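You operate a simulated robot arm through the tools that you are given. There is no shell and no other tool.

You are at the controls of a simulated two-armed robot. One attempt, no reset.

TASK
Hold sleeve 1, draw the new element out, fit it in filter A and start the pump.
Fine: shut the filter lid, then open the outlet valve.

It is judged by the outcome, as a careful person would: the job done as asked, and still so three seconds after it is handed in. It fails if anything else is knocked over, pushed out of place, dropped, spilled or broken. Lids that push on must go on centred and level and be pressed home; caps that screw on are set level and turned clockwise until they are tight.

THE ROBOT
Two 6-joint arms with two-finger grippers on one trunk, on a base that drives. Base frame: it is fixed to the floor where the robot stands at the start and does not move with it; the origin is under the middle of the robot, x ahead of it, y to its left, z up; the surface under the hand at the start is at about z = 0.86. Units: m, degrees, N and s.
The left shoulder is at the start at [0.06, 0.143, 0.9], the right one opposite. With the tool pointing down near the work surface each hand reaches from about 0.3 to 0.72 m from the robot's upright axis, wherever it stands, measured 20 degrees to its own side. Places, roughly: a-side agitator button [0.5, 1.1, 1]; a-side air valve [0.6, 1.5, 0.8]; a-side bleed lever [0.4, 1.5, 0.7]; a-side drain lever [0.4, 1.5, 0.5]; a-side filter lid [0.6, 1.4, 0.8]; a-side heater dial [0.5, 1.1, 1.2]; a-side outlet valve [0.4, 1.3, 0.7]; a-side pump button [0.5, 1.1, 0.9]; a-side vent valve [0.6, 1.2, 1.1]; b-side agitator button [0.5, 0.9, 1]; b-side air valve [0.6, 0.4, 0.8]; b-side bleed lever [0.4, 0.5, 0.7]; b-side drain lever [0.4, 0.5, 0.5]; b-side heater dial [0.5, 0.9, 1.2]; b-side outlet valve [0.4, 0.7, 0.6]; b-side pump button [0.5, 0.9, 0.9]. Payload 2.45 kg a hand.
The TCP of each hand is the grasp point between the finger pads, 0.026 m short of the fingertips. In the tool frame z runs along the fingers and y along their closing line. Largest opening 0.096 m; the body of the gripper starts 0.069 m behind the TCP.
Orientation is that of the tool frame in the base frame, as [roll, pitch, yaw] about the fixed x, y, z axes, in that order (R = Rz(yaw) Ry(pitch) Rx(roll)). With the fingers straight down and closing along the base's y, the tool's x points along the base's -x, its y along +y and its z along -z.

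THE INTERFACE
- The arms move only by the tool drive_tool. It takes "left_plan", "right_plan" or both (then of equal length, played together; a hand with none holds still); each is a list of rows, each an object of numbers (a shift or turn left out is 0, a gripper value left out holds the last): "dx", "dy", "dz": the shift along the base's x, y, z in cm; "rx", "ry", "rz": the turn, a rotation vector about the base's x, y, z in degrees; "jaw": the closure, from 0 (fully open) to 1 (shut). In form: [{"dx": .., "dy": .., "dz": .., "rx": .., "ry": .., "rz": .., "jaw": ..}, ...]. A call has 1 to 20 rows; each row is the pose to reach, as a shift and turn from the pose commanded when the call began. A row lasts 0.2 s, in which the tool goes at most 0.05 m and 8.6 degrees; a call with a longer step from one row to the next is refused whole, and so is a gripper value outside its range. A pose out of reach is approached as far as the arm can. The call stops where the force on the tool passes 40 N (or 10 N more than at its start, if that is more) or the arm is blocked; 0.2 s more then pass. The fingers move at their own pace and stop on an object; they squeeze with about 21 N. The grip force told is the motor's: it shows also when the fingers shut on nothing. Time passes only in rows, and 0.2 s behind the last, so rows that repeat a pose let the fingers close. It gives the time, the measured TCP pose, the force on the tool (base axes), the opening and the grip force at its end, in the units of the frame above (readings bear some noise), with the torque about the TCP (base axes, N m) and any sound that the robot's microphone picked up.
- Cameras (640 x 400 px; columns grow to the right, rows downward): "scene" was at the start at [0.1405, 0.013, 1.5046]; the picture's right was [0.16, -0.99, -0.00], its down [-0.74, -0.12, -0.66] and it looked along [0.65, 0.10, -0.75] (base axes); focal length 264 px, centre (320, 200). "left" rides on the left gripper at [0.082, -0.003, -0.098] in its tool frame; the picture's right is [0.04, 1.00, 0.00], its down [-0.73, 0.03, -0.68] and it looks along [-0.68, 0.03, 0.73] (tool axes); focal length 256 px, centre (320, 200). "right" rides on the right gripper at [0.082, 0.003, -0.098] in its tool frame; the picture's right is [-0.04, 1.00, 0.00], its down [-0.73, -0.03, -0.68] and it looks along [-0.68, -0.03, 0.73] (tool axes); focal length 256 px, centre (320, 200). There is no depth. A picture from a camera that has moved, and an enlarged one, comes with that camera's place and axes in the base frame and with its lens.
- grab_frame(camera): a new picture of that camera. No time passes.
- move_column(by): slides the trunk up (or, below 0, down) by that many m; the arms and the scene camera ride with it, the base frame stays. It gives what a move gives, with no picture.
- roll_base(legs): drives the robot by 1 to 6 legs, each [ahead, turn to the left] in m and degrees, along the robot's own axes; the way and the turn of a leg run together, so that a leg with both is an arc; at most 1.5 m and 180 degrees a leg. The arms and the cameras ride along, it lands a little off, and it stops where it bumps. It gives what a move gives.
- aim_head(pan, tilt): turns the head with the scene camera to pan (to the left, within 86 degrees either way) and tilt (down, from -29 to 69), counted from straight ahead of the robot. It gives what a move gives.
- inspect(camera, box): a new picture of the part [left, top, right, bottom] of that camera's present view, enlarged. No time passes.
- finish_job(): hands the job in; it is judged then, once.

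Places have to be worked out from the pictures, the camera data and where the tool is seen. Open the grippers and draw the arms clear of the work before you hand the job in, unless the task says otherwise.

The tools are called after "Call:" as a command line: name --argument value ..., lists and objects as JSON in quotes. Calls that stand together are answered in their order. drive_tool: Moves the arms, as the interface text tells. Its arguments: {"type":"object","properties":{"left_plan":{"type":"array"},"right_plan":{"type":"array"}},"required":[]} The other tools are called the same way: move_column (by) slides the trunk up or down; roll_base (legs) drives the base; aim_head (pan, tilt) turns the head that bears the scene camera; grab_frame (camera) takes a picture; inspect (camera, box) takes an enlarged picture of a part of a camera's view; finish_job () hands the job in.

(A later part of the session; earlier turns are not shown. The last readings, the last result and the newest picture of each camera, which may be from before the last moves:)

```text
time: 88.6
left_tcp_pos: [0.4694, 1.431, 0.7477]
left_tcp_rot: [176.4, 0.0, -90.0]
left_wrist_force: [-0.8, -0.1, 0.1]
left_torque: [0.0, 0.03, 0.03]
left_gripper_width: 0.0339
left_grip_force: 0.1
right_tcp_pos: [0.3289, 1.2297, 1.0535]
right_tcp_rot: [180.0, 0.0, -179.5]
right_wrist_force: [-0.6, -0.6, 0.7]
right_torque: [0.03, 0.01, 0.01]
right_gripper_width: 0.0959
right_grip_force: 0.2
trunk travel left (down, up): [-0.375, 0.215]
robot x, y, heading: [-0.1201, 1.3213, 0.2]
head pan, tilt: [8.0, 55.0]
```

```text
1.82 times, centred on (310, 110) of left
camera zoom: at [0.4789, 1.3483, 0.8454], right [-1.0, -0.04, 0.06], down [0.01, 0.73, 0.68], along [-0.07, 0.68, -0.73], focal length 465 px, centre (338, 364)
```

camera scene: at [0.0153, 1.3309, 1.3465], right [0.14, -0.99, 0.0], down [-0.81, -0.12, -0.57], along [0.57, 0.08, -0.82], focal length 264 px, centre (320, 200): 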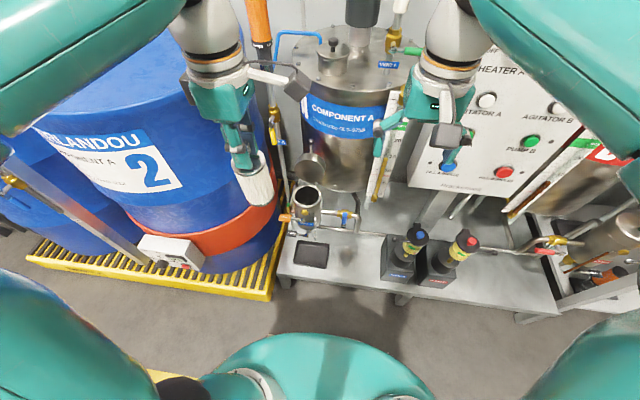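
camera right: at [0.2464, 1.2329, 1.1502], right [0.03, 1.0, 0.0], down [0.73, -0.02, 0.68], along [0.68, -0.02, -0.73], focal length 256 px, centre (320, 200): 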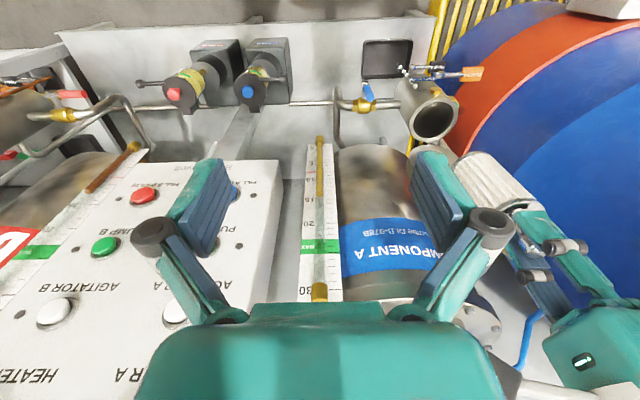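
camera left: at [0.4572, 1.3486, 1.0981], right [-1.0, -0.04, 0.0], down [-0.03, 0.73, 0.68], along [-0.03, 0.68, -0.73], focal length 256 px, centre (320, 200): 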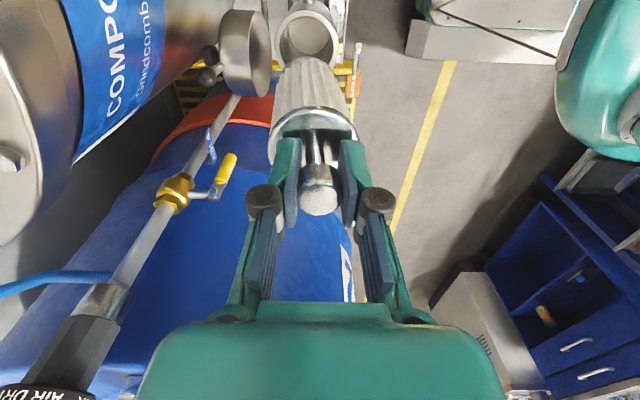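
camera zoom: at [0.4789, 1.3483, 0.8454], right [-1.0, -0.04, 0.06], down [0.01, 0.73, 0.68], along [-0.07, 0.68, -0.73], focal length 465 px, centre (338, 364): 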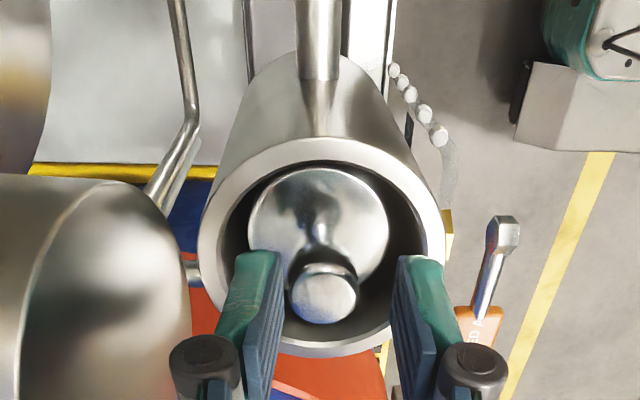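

The element stays put, standing centred in the pot. Next the lid: its ball handle sticks up behind at about [0.565, 1.434, 0.838]. I raise the left hand clear, undo the 3.5° tilt, and pull back toward the robot.

Call:
drive_tool --left_plan '[{"dz": 2}, {"dz": 5, "ry": -1}, {"dz": 9, "ry": -2}, {"dz": 13, "ry": -3.5}, {"dz": 17, "ry": -3.5}, {"dx": -4, "dz": 19, "ry": -3.5}, {"dx": -8, "dz": 20, "ry": -3.5}, {"dx": -12, "dz": 20, "ry": -3.5}, {"dx": -12, "dz": 20, "ry": -3.5}]'

Call:
inspect --camera "scene" --box '[270, 130, 350, 230]'

Call:
grab_frame --camera "scene"

Call:
inspect --camera "right" --box '[390, 60, 510, 180]'

```text
time: 90.6
left_tcp_pos: [0.3461, 1.4308, 0.9466]
left_tcp_rot: [179.9, 0.0, -90.0]
left_wrist_force: [0.2, 0.2, 0.4]
left_torque: [-0.03, 0.02, 0.01]
left_gripper_width: 0.034
left_grip_force: 0.1
right_tcp_pos: [0.3295, 1.2292, 1.0509]
right_tcp_rot: [-180.0, 0.0, -179.7]
right_wrist_force: [0.8, -0.6, -0.3]
right_torque: [-0.05, -0.01, 0.02]
right_gripper_width: 0.0961
right_grip_force: 0.0
trunk travel left (down, up): [-0.375, 0.215]
robot x, y, heading: [-0.1208, 1.3204, 0.1]
head pan, tilt: [8.0, 55.0]
```

```text
4.00 times, centred on (310, 180) of scene
camera zoom: at [0.0161, 1.3309, 1.3463], right [0.14, -0.99, 0.0], down [-0.81, -0.12, -0.57], along [0.57, 0.08, -0.82], focal length 1057 px, centre (360, 280)
```

zoom: 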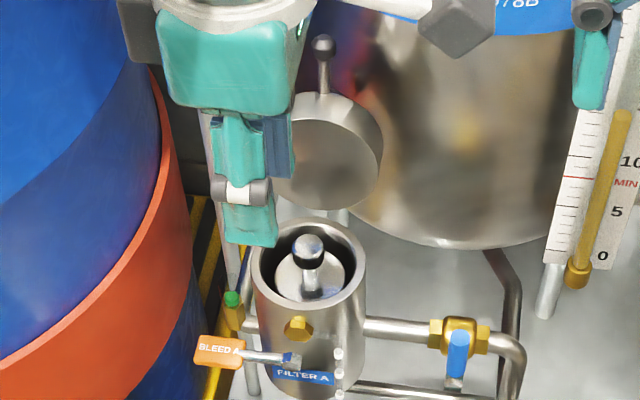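

```text
taken
camera scene: at [0.0161, 1.3309, 1.3463], right [0.14, -0.99, 0.0], down [-0.81, -0.12, -0.57], along [0.57, 0.08, -0.82], focal length 264 px, centre (320, 200)
```

scene: 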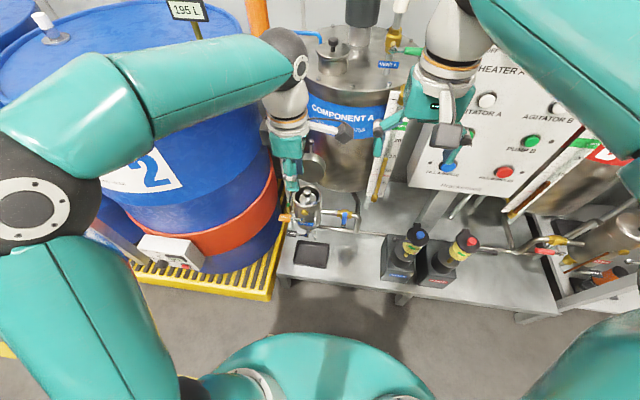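

```text
3.33 times, centred on (450, 120) of right
camera zoom: at [0.2466, 1.2327, 1.15], right [0.03, 1.0, 0.0], down [0.73, -0.02, 0.68], along [0.68, -0.02, -0.74], focal length 853 px, centre (-113, 467)
```

zoom: 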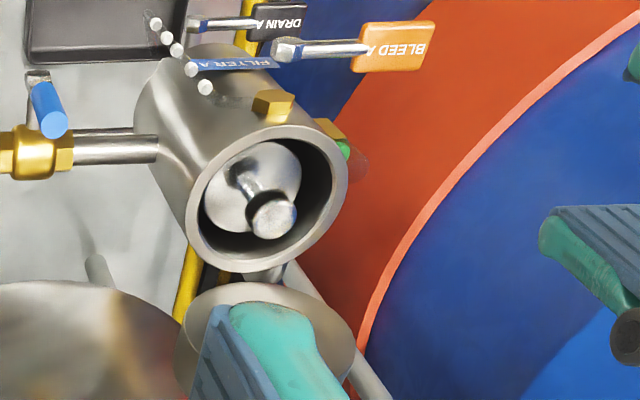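

The element stands in the pot with its knob just above the rim, same height as at release, so it is on the floor. Now I turn the left hand back 90° and then pitch it forward, so it can take the lid's ball handle from the robot side, clear of the tank.

Call:
drive_tool --left_plan '[{"rz": -8.2}, {"rz": -16.4}, {"rz": -24.6}, {"rz": -32.8}, {"rz": -41}, {"rz": -49.2}, {"rz": -57.4}, {"rz": -65.6}, {"rz": -73.8}, {"rz": -82}, {"rz": -90}, {"rz": -90}]'

Call:
drive_tool --left_plan '[{"ry": -8, "jaw": 0.5}, {"ry": -16, "jaw": 0.45}, {"ry": -24, "jaw": 0.45}, {"ry": -32, "jaw": 0.45}, {"ry": -40, "jaw": 0.45}, {"ry": -45, "jaw": 0.45}, {"ry": -45, "jaw": 0.45}]'

Call:
grab_frame --camera "left"

Call:
grab_frame --camera "scene"

```text
time: 93.2
left_tcp_pos: [0.3493, 1.4307, 0.9463]
left_tcp_rot: [180.0, 0.0, 179.9]
left_wrist_force: [0.7, -1.3, 0.0]
left_torque: [-0.02, -0.02, -0.01]
left_gripper_width: 0.0343
left_grip_force: 0.2
right_tcp_pos: [0.3298, 1.2306, 1.0524]
right_tcp_rot: [-179.9, -0.2, -179.6]
right_wrist_force: [-0.7, 0.1, 0.1]
right_torque: [-0.01, -0.01, 0.03]
right_gripper_width: 0.0958
right_grip_force: 0.0
trunk travel left (down, up): [-0.375, 0.215]
robot x, y, heading: [-0.1162, 1.3211, 0.3]
head pan, tilt: [8.0, 55.0]
```

```text
time: 94.8
left_tcp_pos: [0.3482, 1.4309, 0.9468]
left_tcp_rot: [-180.0, 45.0, 180.0]
left_wrist_force: [-0.4, -0.2, -0.3]
left_torque: [0.04, 0.03, 0.02]
left_gripper_width: 0.0526
left_grip_force: 0.0
right_tcp_pos: [0.3292, 1.2299, 1.0525]
right_tcp_rot: [180.0, 0.1, -179.6]
right_wrist_force: [-0.2, 0.7, -0.5]
right_torque: [0.0, -0.01, 0.0]
right_gripper_width: 0.0961
right_grip_force: 0.1
trunk travel left (down, up): [-0.375, 0.215]
robot x, y, heading: [-0.1199, 1.3191, 0.2]
head pan, tilt: [8.0, 55.0]
```

```text
taken
camera left: at [0.2221, 1.4261, 0.9594], right [-0.03, 1.0, -0.03], down [0.04, 0.03, 1.0], along [1.0, 0.03, -0.04], focal length 256 px, centre (320, 200)
```

left: 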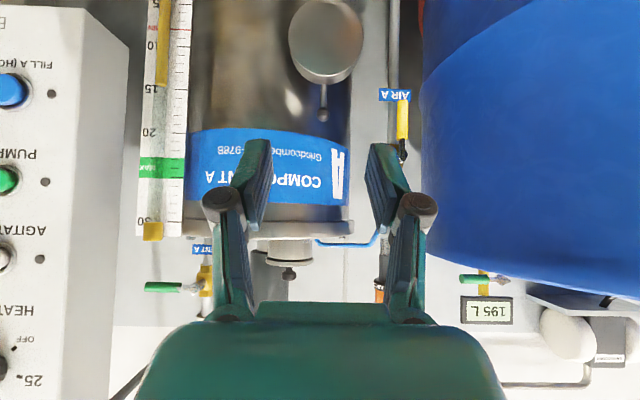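

```text
taken
camera scene: at [0.0153, 1.3309, 1.3465], right [0.14, -0.99, 0.0], down [-0.81, -0.12, -0.57], along [0.57, 0.08, -0.82], focal length 264 px, centre (320, 200)
```

scene: 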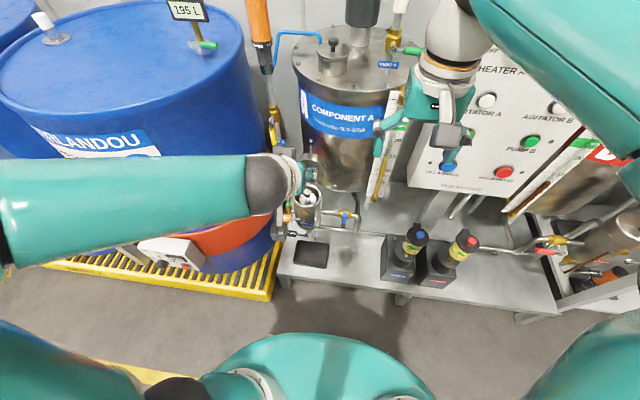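

The left camera now looks straight at the lid; the ball handle is centred at about column 324. I zoom in to refine its position.

Call:
inspect --camera "left" --box '[250, 0, 410, 150]'

Call:
inspect --camera "scene" --box '[270, 130, 350, 250]'

```text
2.67 times, centred on (330, 75) of left
camera zoom: at [0.2221, 1.4261, 0.9594], right [-0.03, 1.0, -0.03], down [0.04, 0.03, 1.0], along [1.0, 0.03, -0.04], focal length 683 px, centre (293, 533)
```

zoom: 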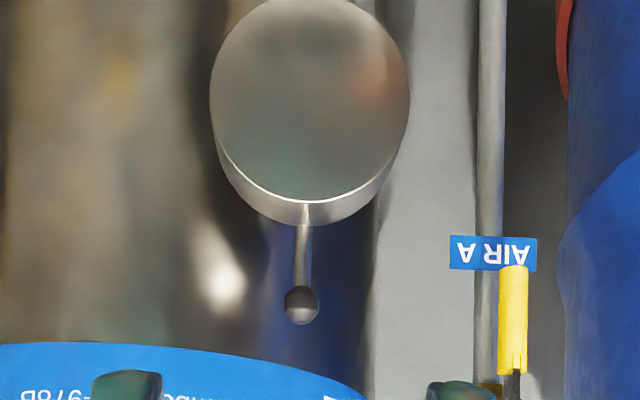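

```text
3.33 times, centred on (310, 190) of scene
camera zoom: at [0.0153, 1.3309, 1.3465], right [0.14, -0.99, 0.0], down [-0.81, -0.12, -0.57], along [0.57, 0.08, -0.82], focal length 881 px, centre (353, 233)
```

zoom: 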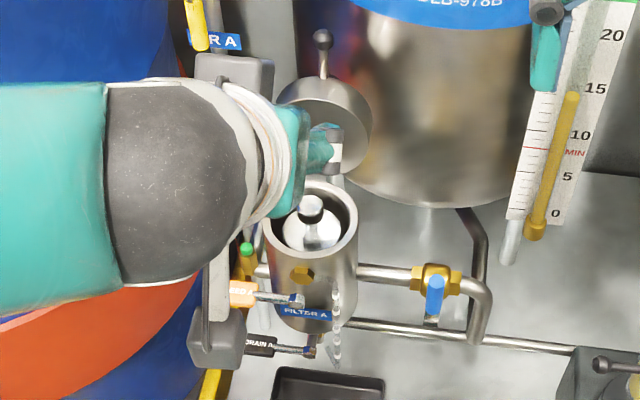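

The lid face needs a closer look: I must know whether it is hollow, because the element's knob stands slightly above the rim.

Call:
inspect --camera "left" --box '[285, 0, 365, 60]'

Call:
inspect --camera "right" --box '[400, 100, 460, 180]'

Call:
inspect --camera "scene" --box '[290, 165, 330, 220]'

```text
6.67 times, centred on (325, 30) of left
camera zoom: at [0.2221, 1.4261, 0.9594], right [-0.03, 1.0, -0.03], down [0.04, 0.03, 1.0], along [1.0, 0.03, -0.04], focal length 1707 px, centre (287, 1333)
```

zoom: 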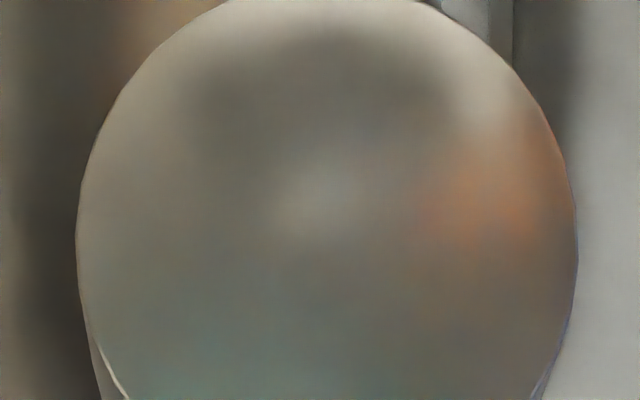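

```text
5.00 times, centred on (430, 140) of right
camera zoom: at [0.246, 1.2327, 1.1503], right [0.03, 1.0, 0.0], down [0.73, -0.02, 0.68], along [0.68, -0.02, -0.73], focal length 1280 px, centre (-230, 500)
```

zoom: 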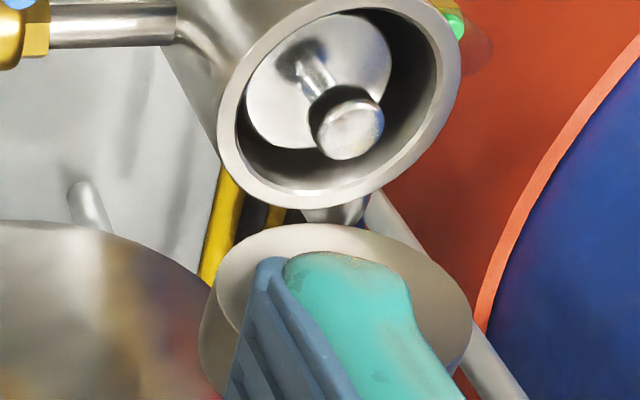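

```text
7.27 times, centred on (310, 192) of scene
camera zoom: at [0.0153, 1.3309, 1.3465], right [0.14, -0.99, 0.0], down [-0.81, -0.12, -0.57], along [0.57, 0.08, -0.82], focal length 1923 px, centre (393, 254)
```

zoom: 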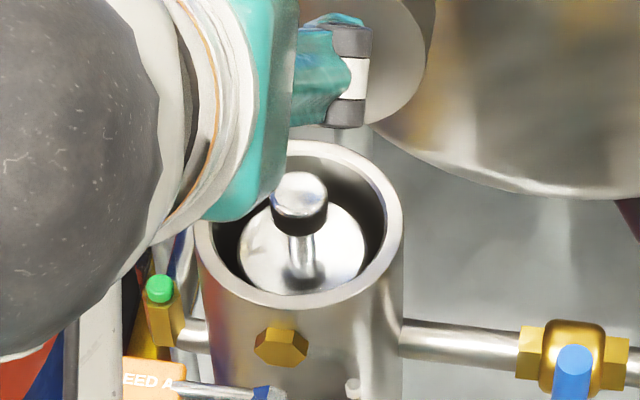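

The lid's underside looks flat, and the knob stands ~2 cm above the rim, so I want to make sure the element is pressed fully home before closing. I bring the left hand back to pointing down with the jaw shut, to press on the knob with the fingertips.

Call:
drive_tool --left_plan '[{"ry": 8, "jaw": 0.7}, {"ry": 16, "jaw": 1}, {"ry": 24, "jaw": 1}, {"ry": 32, "jaw": 1}, {"ry": 40, "jaw": 1}, {"ry": 45, "jaw": 1}, {"ry": 45, "jaw": 1}]'

Call:
inspect --camera "scene" --box '[280, 130, 360, 230]'

Call:
grab_frame --camera "left"

```text
time: 96.4
left_tcp_pos: [0.3491, 1.4308, 0.9456]
left_tcp_rot: [179.9, -0.1, -179.9]
left_wrist_force: [-0.2, -0.2, 0.3]
left_torque: [0.0, -0.02, 0.0]
left_gripper_width: 0.0001
left_grip_force: 21.3
right_tcp_pos: [0.3298, 1.2291, 1.0526]
right_tcp_rot: [-180.0, 0.0, -179.6]
right_wrist_force: [-0.4, -0.3, 0.2]
right_torque: [-0.03, -0.01, -0.04]
right_gripper_width: 0.096
right_grip_force: 0.0
trunk travel left (down, up): [-0.375, 0.215]
robot x, y, heading: [-0.1182, 1.3165, 0.1]
head pan, tilt: [8.0, 55.0]
```

```text
4.00 times, centred on (320, 180) of scene
camera zoom: at [0.0153, 1.3309, 1.3465], right [0.14, -0.99, 0.0], down [-0.81, -0.12, -0.57], along [0.57, 0.08, -0.82], focal length 1057 px, centre (320, 280)
```

zoom: 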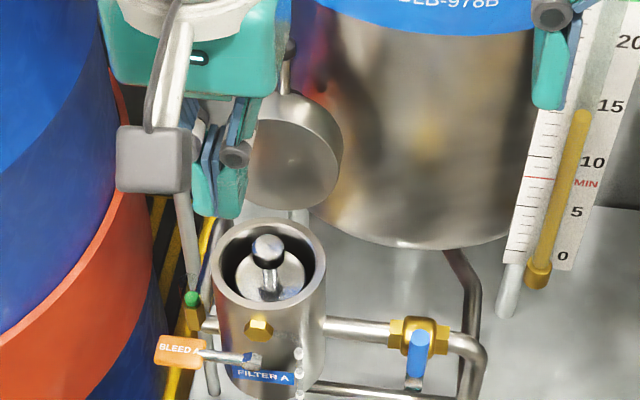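

```text
taken
camera left: at [0.2686, 1.4267, 1.0458], right [-0.04, 1.0, 0.0], down [0.74, 0.03, 0.68], along [0.68, 0.03, -0.74], focal length 256 px, centre (320, 200)
```

left: 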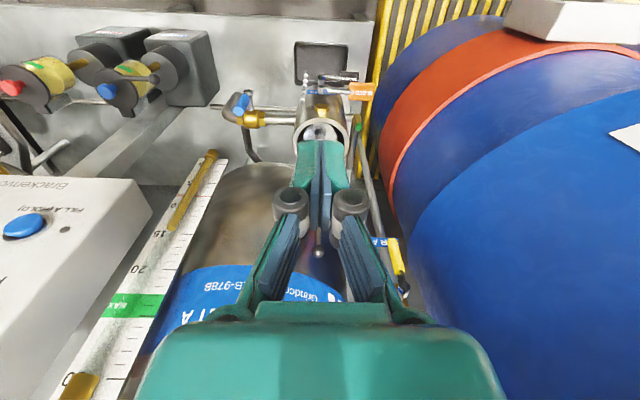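

The hand is upright with the jaw shut. I move it over the knob and lower toward it in two stages.

Call:
drive_tool --left_plan '[{"dx": 4, "dz": -1}, {"dx": 8, "dz": -3}, {"dx": 11.7, "dy": 0.1, "dz": -6}, {"dx": 11.7, "dy": 0.1, "dz": -10}, {"dx": 11.7, "dy": 0.1, "dz": -14}, {"dx": 11.7, "dy": 0.1, "dz": -16}, {"dx": 11.7, "dy": 0.1, "dz": -16}]'

Call:
inspect --camera "left" --box '[220, 60, 420, 220]'

Call:
inspect --camera "right" --box '[390, 60, 510, 180]'

Call:
inspect --camera "scene" --box '[280, 130, 360, 230]'

```text
time: 98.0
left_tcp_pos: [0.4684, 1.4314, 0.7851]
left_tcp_rot: [-180.0, 0.0, 180.0]
left_wrist_force: [0.6, 0.5, 0.3]
left_torque: [-0.01, -0.03, -0.03]
left_gripper_width: 0.0002
left_grip_force: 21.1
right_tcp_pos: [0.3302, 1.2297, 1.0526]
right_tcp_rot: [179.9, 0.0, -179.5]
right_wrist_force: [-0.6, 0.1, -0.1]
right_torque: [0.0, 0.03, -0.01]
right_gripper_width: 0.0962
right_grip_force: 0.1
trunk travel left (down, up): [-0.375, 0.215]
robot x, y, heading: [-0.1183, 1.3146, 0.4]
head pan, tilt: [8.0, 55.0]
```

```text
2.50 times, centred on (320, 140) of left
camera zoom: at [0.3875, 1.4273, 0.8845], right [-0.04, 1.0, 0.0], down [0.73, 0.03, 0.68], along [0.68, 0.03, -0.73], focal length 640 px, centre (320, 350)
```

zoom: 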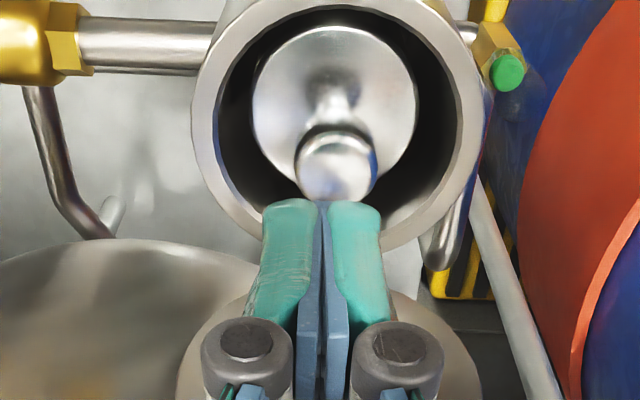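

```text
3.33 times, centred on (450, 120) of right
camera zoom: at [0.2462, 1.2328, 1.1502], right [0.03, 1.0, 0.0], down [0.73, -0.02, 0.68], along [0.68, -0.02, -0.73], focal length 853 px, centre (-113, 467)
```

zoom: 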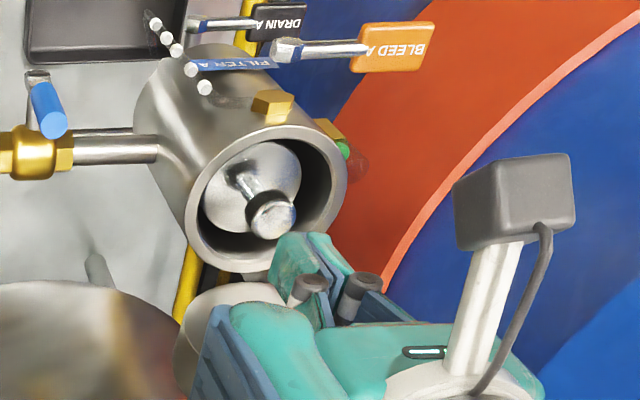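

```text
4.00 times, centred on (320, 180) of scene
camera zoom: at [0.0156, 1.3309, 1.3464], right [0.14, -0.99, 0.0], down [-0.81, -0.12, -0.57], along [0.57, 0.08, -0.82], focal length 1057 px, centre (320, 280)
```

zoom: 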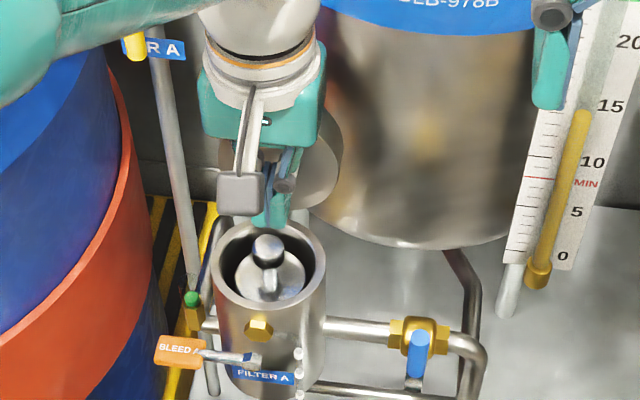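

The knob is directly under the fingertips, about 3 cm below, and roughly 1.5 cm above the rim. I shift 3 mm in +y and lower slowly until I feel contact.

Call:
drive_tool --left_plan '[{"dy": 0.3, "dz": -0.7}, {"dy": 0.3, "dz": -1.4}, {"dy": 0.3, "dz": -2.0}, {"dy": 0.3, "dz": -2.4}, {"dy": 0.3, "dz": -2.4}]'

Call:
inspect --camera "left" --box '[220, 60, 420, 220]'

Call:
inspect --camera "right" --box '[430, 80, 510, 160]'

```text
time: 99.2
left_tcp_pos: [0.4679, 1.4334, 0.7616]
left_tcp_rot: [-179.9, 0.1, 180.0]
left_wrist_force: [0.3, 1.1, 0.2]
left_torque: [-0.02, -0.02, 0.01]
left_gripper_width: 0.0
left_grip_force: 21.1
right_tcp_pos: [0.3285, 1.2295, 1.0528]
right_tcp_rot: [179.9, -0.1, -179.6]
right_wrist_force: [0.2, -0.7, -1.1]
right_torque: [-0.03, -0.01, 0.0]
right_gripper_width: 0.0958
right_grip_force: 0.0
trunk travel left (down, up): [-0.375, 0.215]
robot x, y, heading: [-0.1212, 1.3151, 0.3]
head pan, tilt: [8.0, 55.0]
```

```text
2.50 times, centred on (320, 140) of left
camera zoom: at [0.3864, 1.4296, 0.8608], right [-0.04, 1.0, 0.0], down [0.73, 0.03, 0.68], along [0.68, 0.03, -0.73], focal length 640 px, centre (320, 350)
```

zoom: 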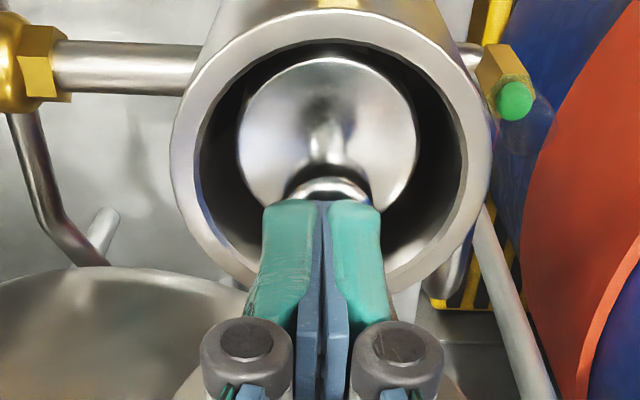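

```text
5.00 times, centred on (470, 120) of right
camera zoom: at [0.2462, 1.2327, 1.1502], right [0.03, 1.0, 0.0], down [0.73, -0.02, 0.68], along [0.68, -0.02, -0.73], focal length 1280 px, centre (-430, 600)
```

zoom: 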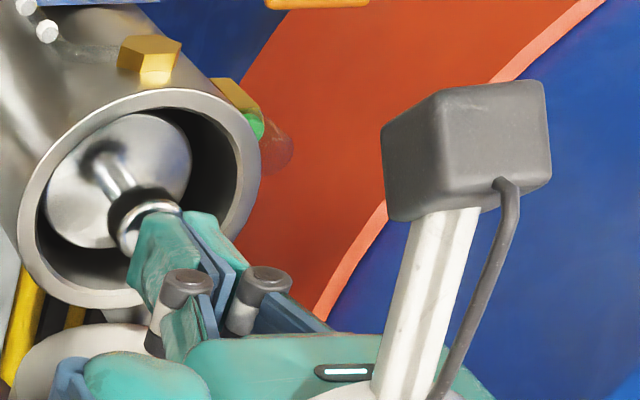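

Fingertips are just above the knob. I continue in 2–3 mm steps until the force rises.

Call:
drive_tool --left_plan '[{"dz": -0.3}, {"dz": -0.6}, {"dz": -0.6}]'

Call:
drive_tool --left_plan '[{"dz": -0.3}, {"dz": -0.6}, {"dz": -0.6}]'

```text
time: 100.0
left_tcp_pos: [0.4656, 1.4339, 0.7536]
left_tcp_rot: [-180.0, -0.1, -179.9]
left_wrist_force: [0.6, -0.1, 0.1]
left_torque: [0.01, -0.02, 0.0]
left_gripper_width: 0.0
left_grip_force: 21.3
right_tcp_pos: [0.3294, 1.2296, 1.0516]
right_tcp_rot: [-179.9, -0.1, -179.7]
right_wrist_force: [-0.3, -0.4, -0.9]
right_torque: [0.03, 0.0, -0.01]
right_gripper_width: 0.0959
right_grip_force: 0.1
trunk travel left (down, up): [-0.375, 0.215]
robot x, y, heading: [-0.1192, 1.3179, 0.4]
head pan, tilt: [8.0, 55.0]
```

```text
time: 100.8
left_tcp_pos: [0.4649, 1.4345, 0.7487]
left_tcp_rot: [-179.9, 0.0, 179.9]
left_wrist_force: [0.0, -0.1, -0.3]
left_torque: [0.0, 0.0, 0.01]
left_gripper_width: 0.0
left_grip_force: 20.4
right_tcp_pos: [0.3294, 1.2304, 1.0532]
right_tcp_rot: [180.0, -0.1, -179.7]
right_wrist_force: [-0.3, -0.1, -0.3]
right_torque: [0.0, -0.01, 0.0]
right_gripper_width: 0.0961
right_grip_force: 0.0
trunk travel left (down, up): [-0.375, 0.215]
robot x, y, heading: [-0.1216, 1.3148, 0.2]
head pan, tilt: [8.0, 55.0]
```

No contact at fingertip z ≈ 0.723, so the knob is lower than the pictures suggested. I continue in 3 mm steps.

Call:
drive_tool --left_plan '[{"dz": -0.3}, {"dz": -0.6}, {"dz": -0.6}]'

Call:
inspect --camera "right" --box '[430, 80, 510, 160]'

Call:
inspect --camera "left" --box '[220, 40, 420, 200]'

```text
time: 101.6
left_tcp_pos: [0.4635, 1.434, 0.744]
left_tcp_rot: [180.0, 0.1, -180.0]
left_wrist_force: [-1.4, -0.5, 10.3]
left_torque: [-0.02, 0.05, 0.01]
left_gripper_width: 0.0058
left_grip_force: 21.0
right_tcp_pos: [0.3286, 1.229, 1.0529]
right_tcp_rot: [179.9, 0.0, -179.5]
right_wrist_force: [0.3, 0.5, 0.4]
right_torque: [-0.02, 0.04, -0.03]
right_gripper_width: 0.0956
right_grip_force: 0.1
trunk travel left (down, up): [-0.375, 0.215]
robot x, y, heading: [-0.1235, 1.3231, 0.4]
head pan, tilt: [8.0, 55.0]
```

```text
5.00 times, centred on (470, 120) of right
camera zoom: at [0.2451, 1.2326, 1.1508], right [0.03, 1.0, 0.0], down [0.73, -0.02, 0.68], along [0.68, -0.02, -0.73], focal length 1280 px, centre (-430, 600)
```

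zoom: 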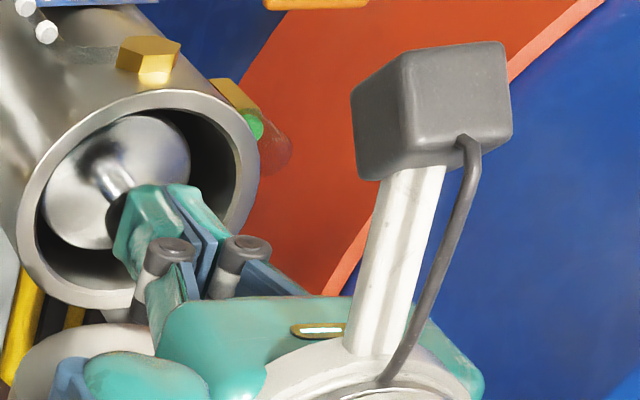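

```text
2.50 times, centred on (320, 120) of left
camera zoom: at [0.3836, 1.4296, 0.8438], right [-0.04, 1.0, 0.0], down [0.73, 0.03, 0.68], along [0.68, 0.03, -0.73], focal length 640 px, centre (320, 400)
```

zoom: 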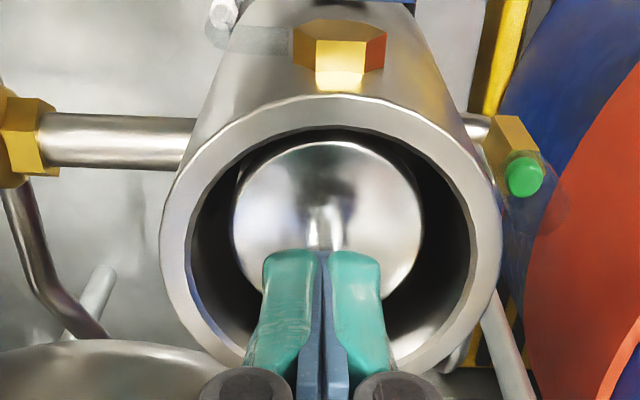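

Contact: 10 N at fingertip height ≈ 0.718 and the element doesn't move, so it is firmly on the pot floor with the knob top about 1 cm above the rim. I back the left hand off and shut the right jaw so the right camera can see the lid's underside.

Call:
drive_tool --left_plan '[{"dz": 2}, {"dz": 6}, {"dz": 10}, {"dz": 14}, {"dx": -4, "dz": 18}, {"dx": -8, "dz": 20}, {"dx": -12, "dz": 20}, {"dx": -12, "dz": 20}]' --right_plan '[{"jaw": 0.2}, {"jaw": 0.4}, {"jaw": 0.6}, {"jaw": 0.8}, {"jaw": 1}, {"jaw": 1}, {"jaw": 1}, {"jaw": 1}]'

Call:
inspect --camera "right" --box '[380, 60, 480, 180]'

Call:
inspect --camera "scene" --box '[280, 130, 350, 210]'

```text
refused: row 5 steps farther than a row can; nothing moved
```

```text
3.33 times, centred on (430, 120) of right
camera zoom: at [0.2451, 1.2326, 1.1508], right [0.03, 1.0, 0.0], down [0.73, -0.02, 0.68], along [0.68, -0.02, -0.73], focal length 853 px, centre (-47, 467)
```

zoom: 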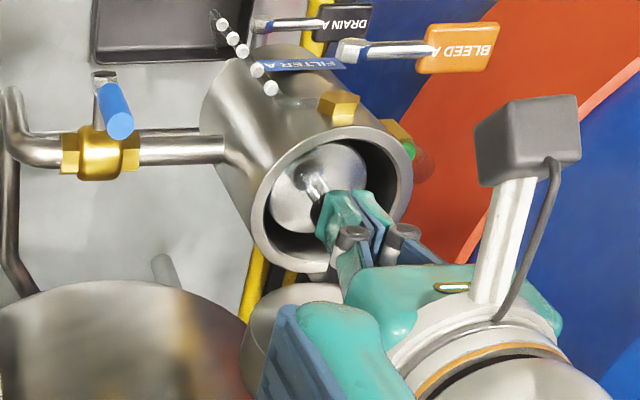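

```text
5.00 times, centred on (315, 170) of scene
camera zoom: at [0.0143, 1.3307, 1.3467], right [0.14, -0.99, 0.0], down [-0.81, -0.12, -0.57], along [0.57, 0.08, -0.82], focal length 1322 px, centre (345, 350)
```

zoom: 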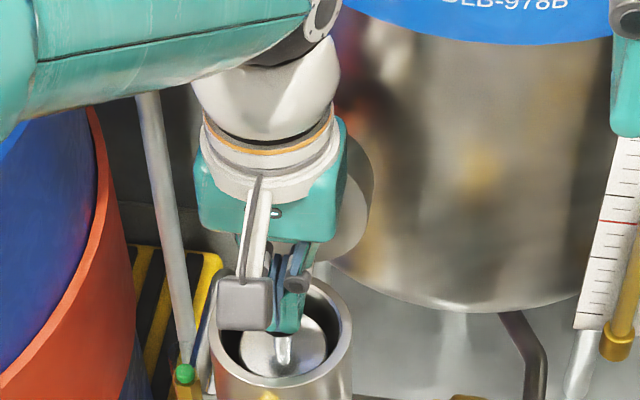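

A row step was slightly over the limit; I resend the same retreat with smaller steps.

Call:
drive_tool --left_plan '[{"dz": 2}, {"dz": 6}, {"dz": 10}, {"dz": 14}, {"dx": -3, "dz": 17}, {"dx": -6, "dz": 19}, {"dx": -9, "dz": 20}, {"dx": -13, "dz": 20}, {"dx": -13, "dz": 20}]' --right_plan '[{"jaw": 0.2}, {"jaw": 0.4}, {"jaw": 0.6}, {"jaw": 0.8}, {"jaw": 1}, {"jaw": 1}, {"jaw": 1}, {"jaw": 1}, {"jaw": 1}]'

Call:
inspect --camera "right" --box '[370, 60, 470, 180]'

Call:
inspect --camera "scene" --box '[280, 130, 350, 210]'

```text
time: 103.6
left_tcp_pos: [0.3396, 1.4371, 0.9422]
left_tcp_rot: [-180.0, -0.1, -179.9]
left_wrist_force: [0.3, 0.0, -1.1]
left_torque: [0.0, 0.01, 0.0]
left_gripper_width: 0.0
left_grip_force: 21.1
right_tcp_pos: [0.3288, 1.2293, 1.052]
right_tcp_rot: [-179.9, -0.2, -179.6]
right_wrist_force: [1.0, 0.0, -1.0]
right_torque: [0.02, 0.02, -0.01]
right_gripper_width: 0.0004
right_grip_force: 21.3
trunk travel left (down, up): [-0.375, 0.215]
robot x, y, heading: [-0.1211, 1.3169, 0.6]
head pan, tilt: [8.0, 55.0]
```

```text
3.33 times, centred on (420, 120) of right
camera zoom: at [0.2465, 1.2327, 1.1501], right [0.03, 1.0, 0.0], down [0.73, -0.02, 0.68], along [0.68, -0.02, -0.73], focal length 853 px, centre (-13, 467)
```

zoom: 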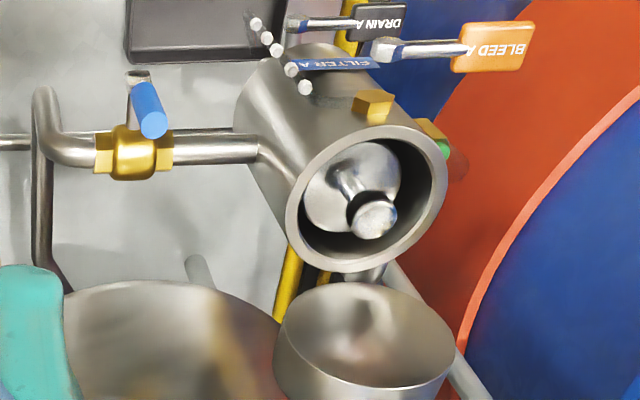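

```text
5.00 times, centred on (315, 170) of scene
camera zoom: at [0.0159, 1.3309, 1.3464], right [0.14, -0.99, 0.0], down [-0.81, -0.12, -0.57], along [0.57, 0.08, -0.82], focal length 1322 px, centre (345, 350)
```

zoom: 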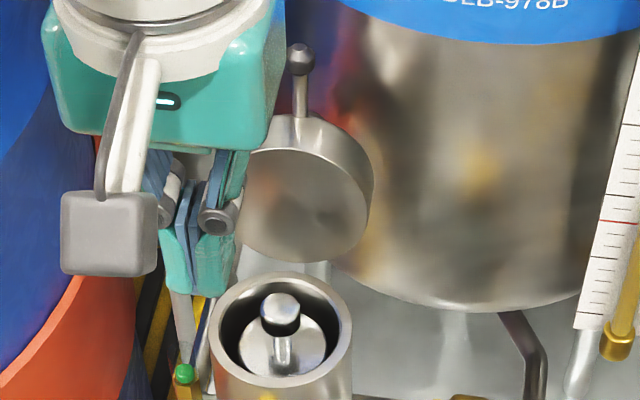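

The lid's underside shows a mirror-like face, so I can't tell yet if it clears the knob. Filter B, which is shut, should show how the closed lid sits, so I look at it for comparison.

Call:
aim_head --pan -50 --tilt 38

Call:
grab_frame --camera "scene"

```text
time: 104.9
left_tcp_pos: [0.34, 1.4382, 0.9434]
left_tcp_rot: [-180.0, 0.1, 179.9]
left_wrist_force: [-0.1, -0.4, 0.1]
left_torque: [0.01, 0.01, 0.01]
left_gripper_width: 0.0001
left_grip_force: 20.7
right_tcp_pos: [0.3295, 1.2295, 1.0524]
right_tcp_rot: [-180.0, 0.0, -179.6]
right_wrist_force: [-0.3, 0.3, 0.9]
right_torque: [0.0, 0.0, 0.01]
right_gripper_width: 0.0
right_grip_force: 21.0
trunk travel left (down, up): [-0.375, 0.215]
robot x, y, heading: [-0.1217, 1.3174, 0.5]
head pan, tilt: [-50.0, 38.0]
```

```text
taken
camera scene: at [0.0, 1.2547, 1.3701], right [-0.76, -0.65, 0.0], down [-0.4, 0.47, -0.79], along [0.51, -0.6, -0.62], focal length 264 px, centre (320, 200)
```

scene: 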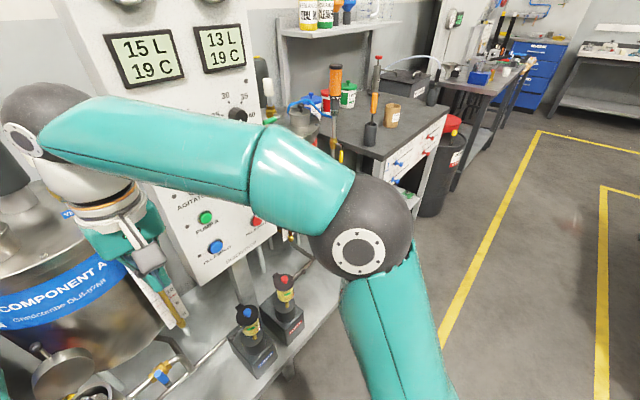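

Filter B is hidden behind the right arm. Instead I look at A's lid from closer: I shift the left hand 6 cm to the side so its camera sees the lid's underside past the fingers.

Call:
drive_tool --left_plan '[{"dx": 1, "dy": 2, "dz": -2}, {"dx": 2, "dy": 4, "dz": -4}, {"dx": 3, "dy": 6, "dz": -6}, {"dx": 3, "dy": 6, "dz": -6}]'

Call:
grab_frame --camera "left"

Call:
aim_head --pan 8 --tilt 55

```text
time: 105.9
left_tcp_pos: [0.3699, 1.4945, 0.8832]
left_tcp_rot: [180.0, 0.0, -180.0]
left_wrist_force: [0.0, 0.4, -0.2]
left_torque: [-0.03, 0.02, 0.0]
left_gripper_width: 0.0001
left_grip_force: 20.9
right_tcp_pos: [0.3296, 1.2295, 1.0536]
right_tcp_rot: [-180.0, 0.1, -179.7]
right_wrist_force: [-0.2, 0.0, -0.3]
right_torque: [0.01, 0.02, 0.01]
right_gripper_width: 0.0
right_grip_force: 20.5
trunk travel left (down, up): [-0.375, 0.215]
robot x, y, heading: [-0.1207, 1.3162, 0.4]
head pan, tilt: [-50.0, 38.0]
```

```text
taken
camera left: at [0.2887, 1.4897, 0.9829], right [-0.04, 1.0, 0.0], down [0.73, 0.03, 0.68], along [0.68, 0.03, -0.73], focal length 256 px, centre (320, 200)
```

left: 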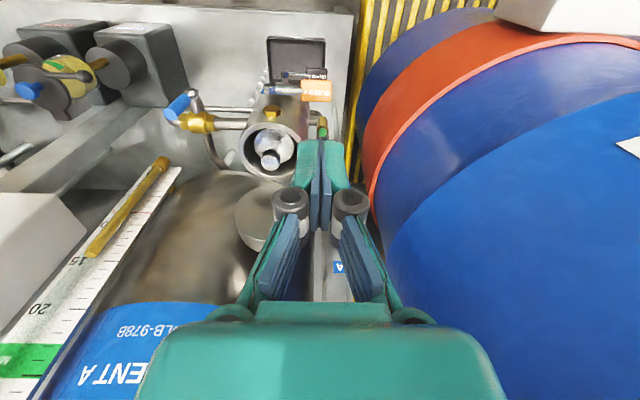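

```text
time: 107.2
left_tcp_pos: [0.3705, 1.4939, 0.8845]
left_tcp_rot: [179.9, 0.0, -180.0]
left_wrist_force: [-0.6, 0.1, 0.8]
left_torque: [0.02, -0.01, -0.04]
left_gripper_width: 0.0001
left_grip_force: 21.3
right_tcp_pos: [0.3292, 1.2293, 1.0525]
right_tcp_rot: [180.0, -0.1, -179.6]
right_wrist_force: [0.4, 0.8, -0.1]
right_torque: [0.01, -0.02, 0.03]
right_gripper_width: 0.0001
right_grip_force: 21.1
trunk travel left (down, up): [-0.375, 0.215]
robot x, y, heading: [-0.1184, 1.3225, 0.5]
head pan, tilt: [8.0, 55.0]
```

Call:
inspect --camera "left" --box '[220, 80, 320, 260]'

Call:
inspect --camera "scene" --box '[285, 135, 345, 215]'

```text
2.22 times, centred on (270, 170) of left
camera zoom: at [0.2887, 1.4893, 0.983], right [-0.04, 1.0, 0.0], down [0.73, 0.03, 0.68], along [0.68, 0.03, -0.73], focal length 569 px, centre (431, 267)
```

zoom: 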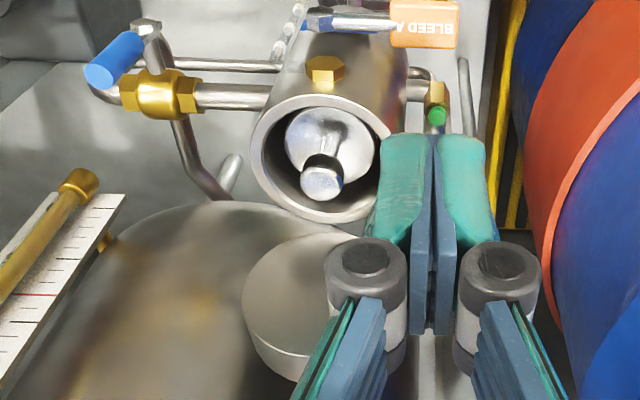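

```text
5.00 times, centred on (315, 175) of scene
camera zoom: at [0.0155, 1.3309, 1.3465], right [0.14, -0.99, 0.0], down [-0.81, -0.12, -0.57], along [0.57, 0.08, -0.82], focal length 1322 px, centre (345, 325)
```

zoom: 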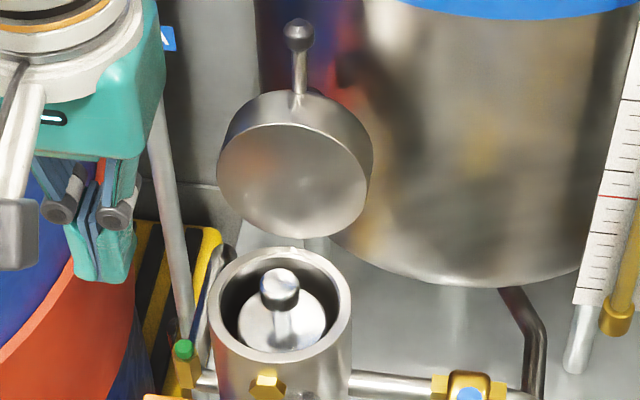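

Now the lid is clear: open about 100°, a thick disc hinged at the back with the ball handle on its rim at about [0.566, 1.436, 0.832]. I pitch the left hand forward 45° again and go to a pre-grasp in front of the ball.

Call:
drive_tool --left_plan '[{"ry": -8, "dz": 1.5, "dy": -1, "jaw": 0.6}, {"ry": -16, "dz": 3, "dy": -2, "jaw": 0.5}, {"ry": -24, "dz": 4.5, "dy": -3, "jaw": 0.5}, {"ry": -32, "dz": 6, "dy": -4, "jaw": 0.5}, {"ry": -40, "dz": 6, "dy": -5, "jaw": 0.5}, {"ry": -45, "dz": 6, "dy": -5.8, "jaw": 0.5}, {"ry": -45, "dx": 4, "dz": 6, "dy": -5.8, "jaw": 0.5}, {"ry": -45, "dx": 8, "dz": 6, "dy": -5.8, "jaw": 0.5}, {"ry": -45, "dx": 9.6, "dz": 5, "dy": -5.8, "jaw": 0.5}, {"ry": -45, "dx": 9.6, "dz": 5, "dy": -5.8, "jaw": 0.5}]'

Call:
grab_frame --camera "left"

Call:
inspect --camera "scene" --box '[270, 120, 350, 220]'

Call:
inspect --camera "right" --box '[360, 60, 540, 240]'

```text
time: 109.3
left_tcp_pos: [0.4636, 1.4361, 0.9336]
left_tcp_rot: [180.0, 45.1, -180.0]
left_wrist_force: [-0.3, -0.1, -0.2]
left_torque: [0.0, 0.01, 0.05]
left_gripper_width: 0.0479
left_grip_force: 0.1
right_tcp_pos: [0.3282, 1.2293, 1.0526]
right_tcp_rot: [180.0, 0.1, -179.6]
right_wrist_force: [-0.5, -0.5, 1.3]
right_torque: [-0.01, 0.01, -0.03]
right_gripper_width: 0.0001
right_grip_force: 20.8
trunk travel left (down, up): [-0.375, 0.215]
robot x, y, heading: [-0.1186, 1.318, 0.3]
head pan, tilt: [8.0, 55.0]
```

```text
taken
camera left: at [0.3369, 1.4326, 0.9455], right [-0.03, 1.0, -0.03], down [0.04, 0.03, 1.0], along [1.0, 0.03, -0.04], focal length 256 px, centre (320, 200)
```

left: 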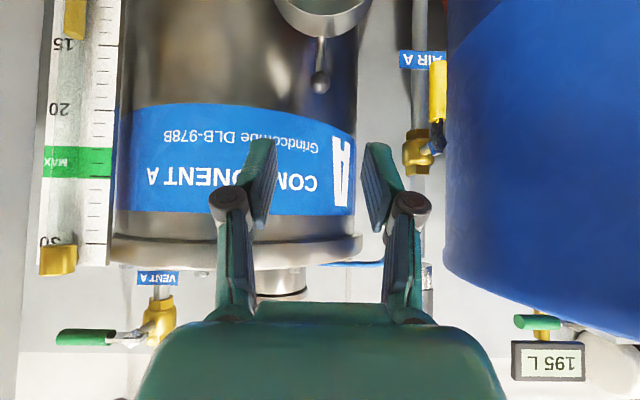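

```text
4.00 times, centred on (310, 170) of scene
camera zoom: at [0.0152, 1.3309, 1.3465], right [0.14, -0.99, 0.0], down [-0.81, -0.12, -0.57], along [0.57, 0.08, -0.82], focal length 1057 px, centre (360, 320)
```

zoom: 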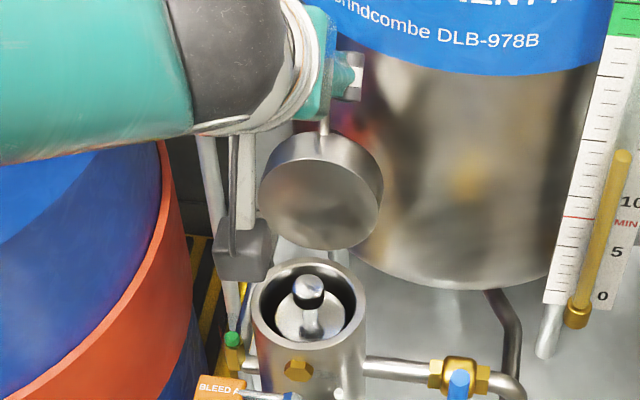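

```text
2.22 times, centred on (450, 150) of right
camera zoom: at [0.2458, 1.2328, 1.1504], right [0.03, 1.0, 0.0], down [0.73, -0.02, 0.68], along [0.68, -0.02, -0.73], focal length 569 px, centre (31, 311)
```

zoom: 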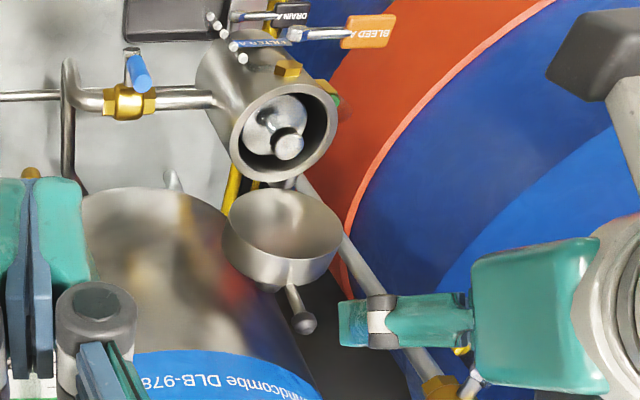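

All cameras agree on the ball at [0.560, 1.436, 0.832]. I advance along the 45° tool axis so the pads straddle the ball.

Call:
drive_tool --left_plan '[{"dx": 2, "dz": -2.1}, {"dx": 4, "dz": -4.2}, {"dx": 6, "dz": -6.3}, {"dx": 8, "dz": -8.4}, {"dx": 9.5, "dz": -10.0}, {"dx": 9.5, "dz": -10.0}]'

Call:
grab_frame --camera "left"

Call:
inspect --camera "right" --box '[380, 100, 500, 220]'

```text
time: 110.8
left_tcp_pos: [0.5599, 1.4374, 0.8323]
left_tcp_rot: [180.0, 45.0, 180.0]
left_wrist_force: [-3.0, 0.4, -0.1]
left_torque: [0.04, 0.01, -0.06]
left_gripper_width: 0.0514
left_grip_force: 0.0
right_tcp_pos: [0.3285, 1.2286, 1.0522]
right_tcp_rot: [179.9, 0.0, -179.7]
right_wrist_force: [0.3, 0.7, 0.2]
right_torque: [0.03, 0.02, -0.01]
right_gripper_width: 0.0
right_grip_force: 20.5
trunk travel left (down, up): [-0.375, 0.215]
robot x, y, heading: [-0.117, 1.3229, 0.3]
head pan, tilt: [8.0, 55.0]
```

```text
taken
camera left: at [0.432, 1.4337, 0.8462], right [-0.03, 1.0, -0.03], down [0.04, 0.03, 1.0], along [1.0, 0.03, -0.04], focal length 256 px, centre (320, 200)
```

left: 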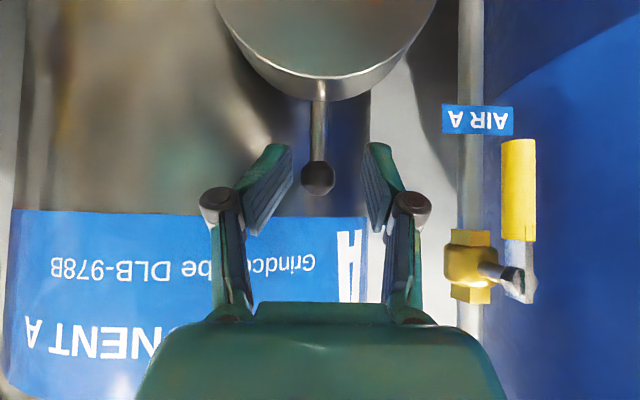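

```text
3.33 times, centred on (440, 160) of right
camera zoom: at [0.2459, 1.2329, 1.1503], right [0.03, 1.0, 0.0], down [0.73, -0.02, 0.68], along [0.68, -0.02, -0.73], focal length 853 px, centre (-80, 333)
```

zoom: 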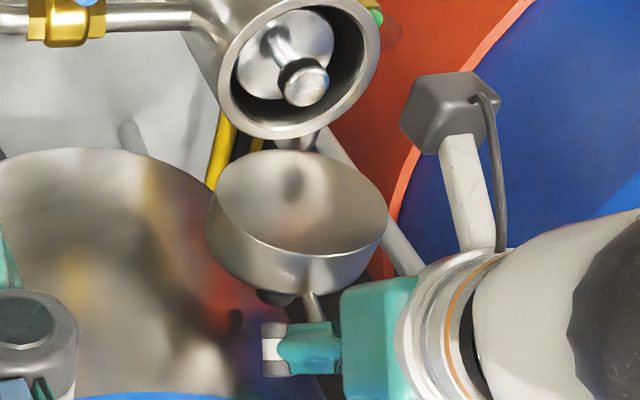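

The ball lies between the pads, but a 3 N push in −x suggests a fingertip is just brushing the tank behind. I back off 9 mm along the tool axis, then close on the ball.

Call:
drive_tool --left_plan '[{"dx": -0.6, "dz": 0.6}, {"dx": -0.6, "dz": 0.6}]'

Call:
drive_tool --left_plan '[{"jaw": 0.6}, {"jaw": 0.8}, {"jaw": 1}, {"jaw": 1}]'

Call:
grab_frame --camera "left"

```text
time: 111.3
left_tcp_pos: [0.5522, 1.4358, 0.8414]
left_tcp_rot: [180.0, 45.0, 180.0]
left_wrist_force: [-2.4, 0.8, 1.3]
left_torque: [-0.05, -0.03, -0.06]
left_gripper_width: 0.0486
left_grip_force: 0.0
right_tcp_pos: [0.3292, 1.2303, 1.0517]
right_tcp_rot: [180.0, 0.1, -179.7]
right_wrist_force: [0.2, -0.3, -0.1]
right_torque: [-0.03, 0.0, 0.01]
right_gripper_width: 0.0
right_grip_force: 21.1
trunk travel left (down, up): [-0.375, 0.215]
robot x, y, heading: [-0.1197, 1.3184, 0.4]
head pan, tilt: [8.0, 55.0]
```

```text
time: 112.3
left_tcp_pos: [0.5518, 1.4366, 0.8399]
left_tcp_rot: [-179.9, 45.1, -179.9]
left_wrist_force: [0.1, 1.2, -1.0]
left_torque: [0.01, -0.24, 0.02]
left_gripper_width: 0.0172
left_grip_force: 42.5
right_tcp_pos: [0.328, 1.2297, 1.0527]
right_tcp_rot: [180.0, -0.1, -179.6]
right_wrist_force: [0.5, 0.4, -0.1]
right_torque: [-0.02, 0.04, 0.0]
right_gripper_width: 0.0
right_grip_force: 21.0
trunk travel left (down, up): [-0.375, 0.215]
robot x, y, heading: [-0.116, 1.3199, 0.5]
head pan, tilt: [8.0, 55.0]
```

```text
taken
camera left: at [0.4255, 1.4325, 0.8532], right [-0.03, 1.0, -0.03], down [0.04, 0.03, 1.0], along [1.0, 0.03, -0.04], focal length 256 px, centre (320, 200)
```

left: 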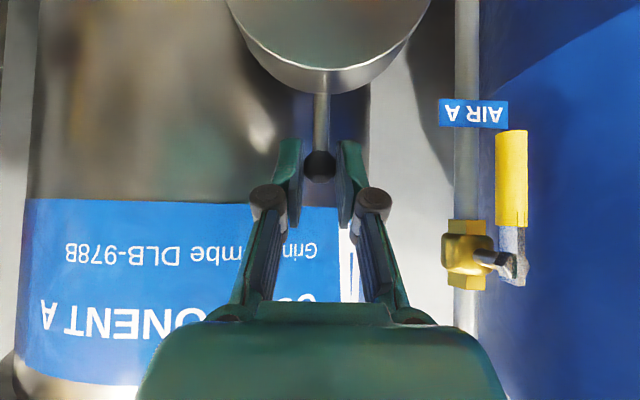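

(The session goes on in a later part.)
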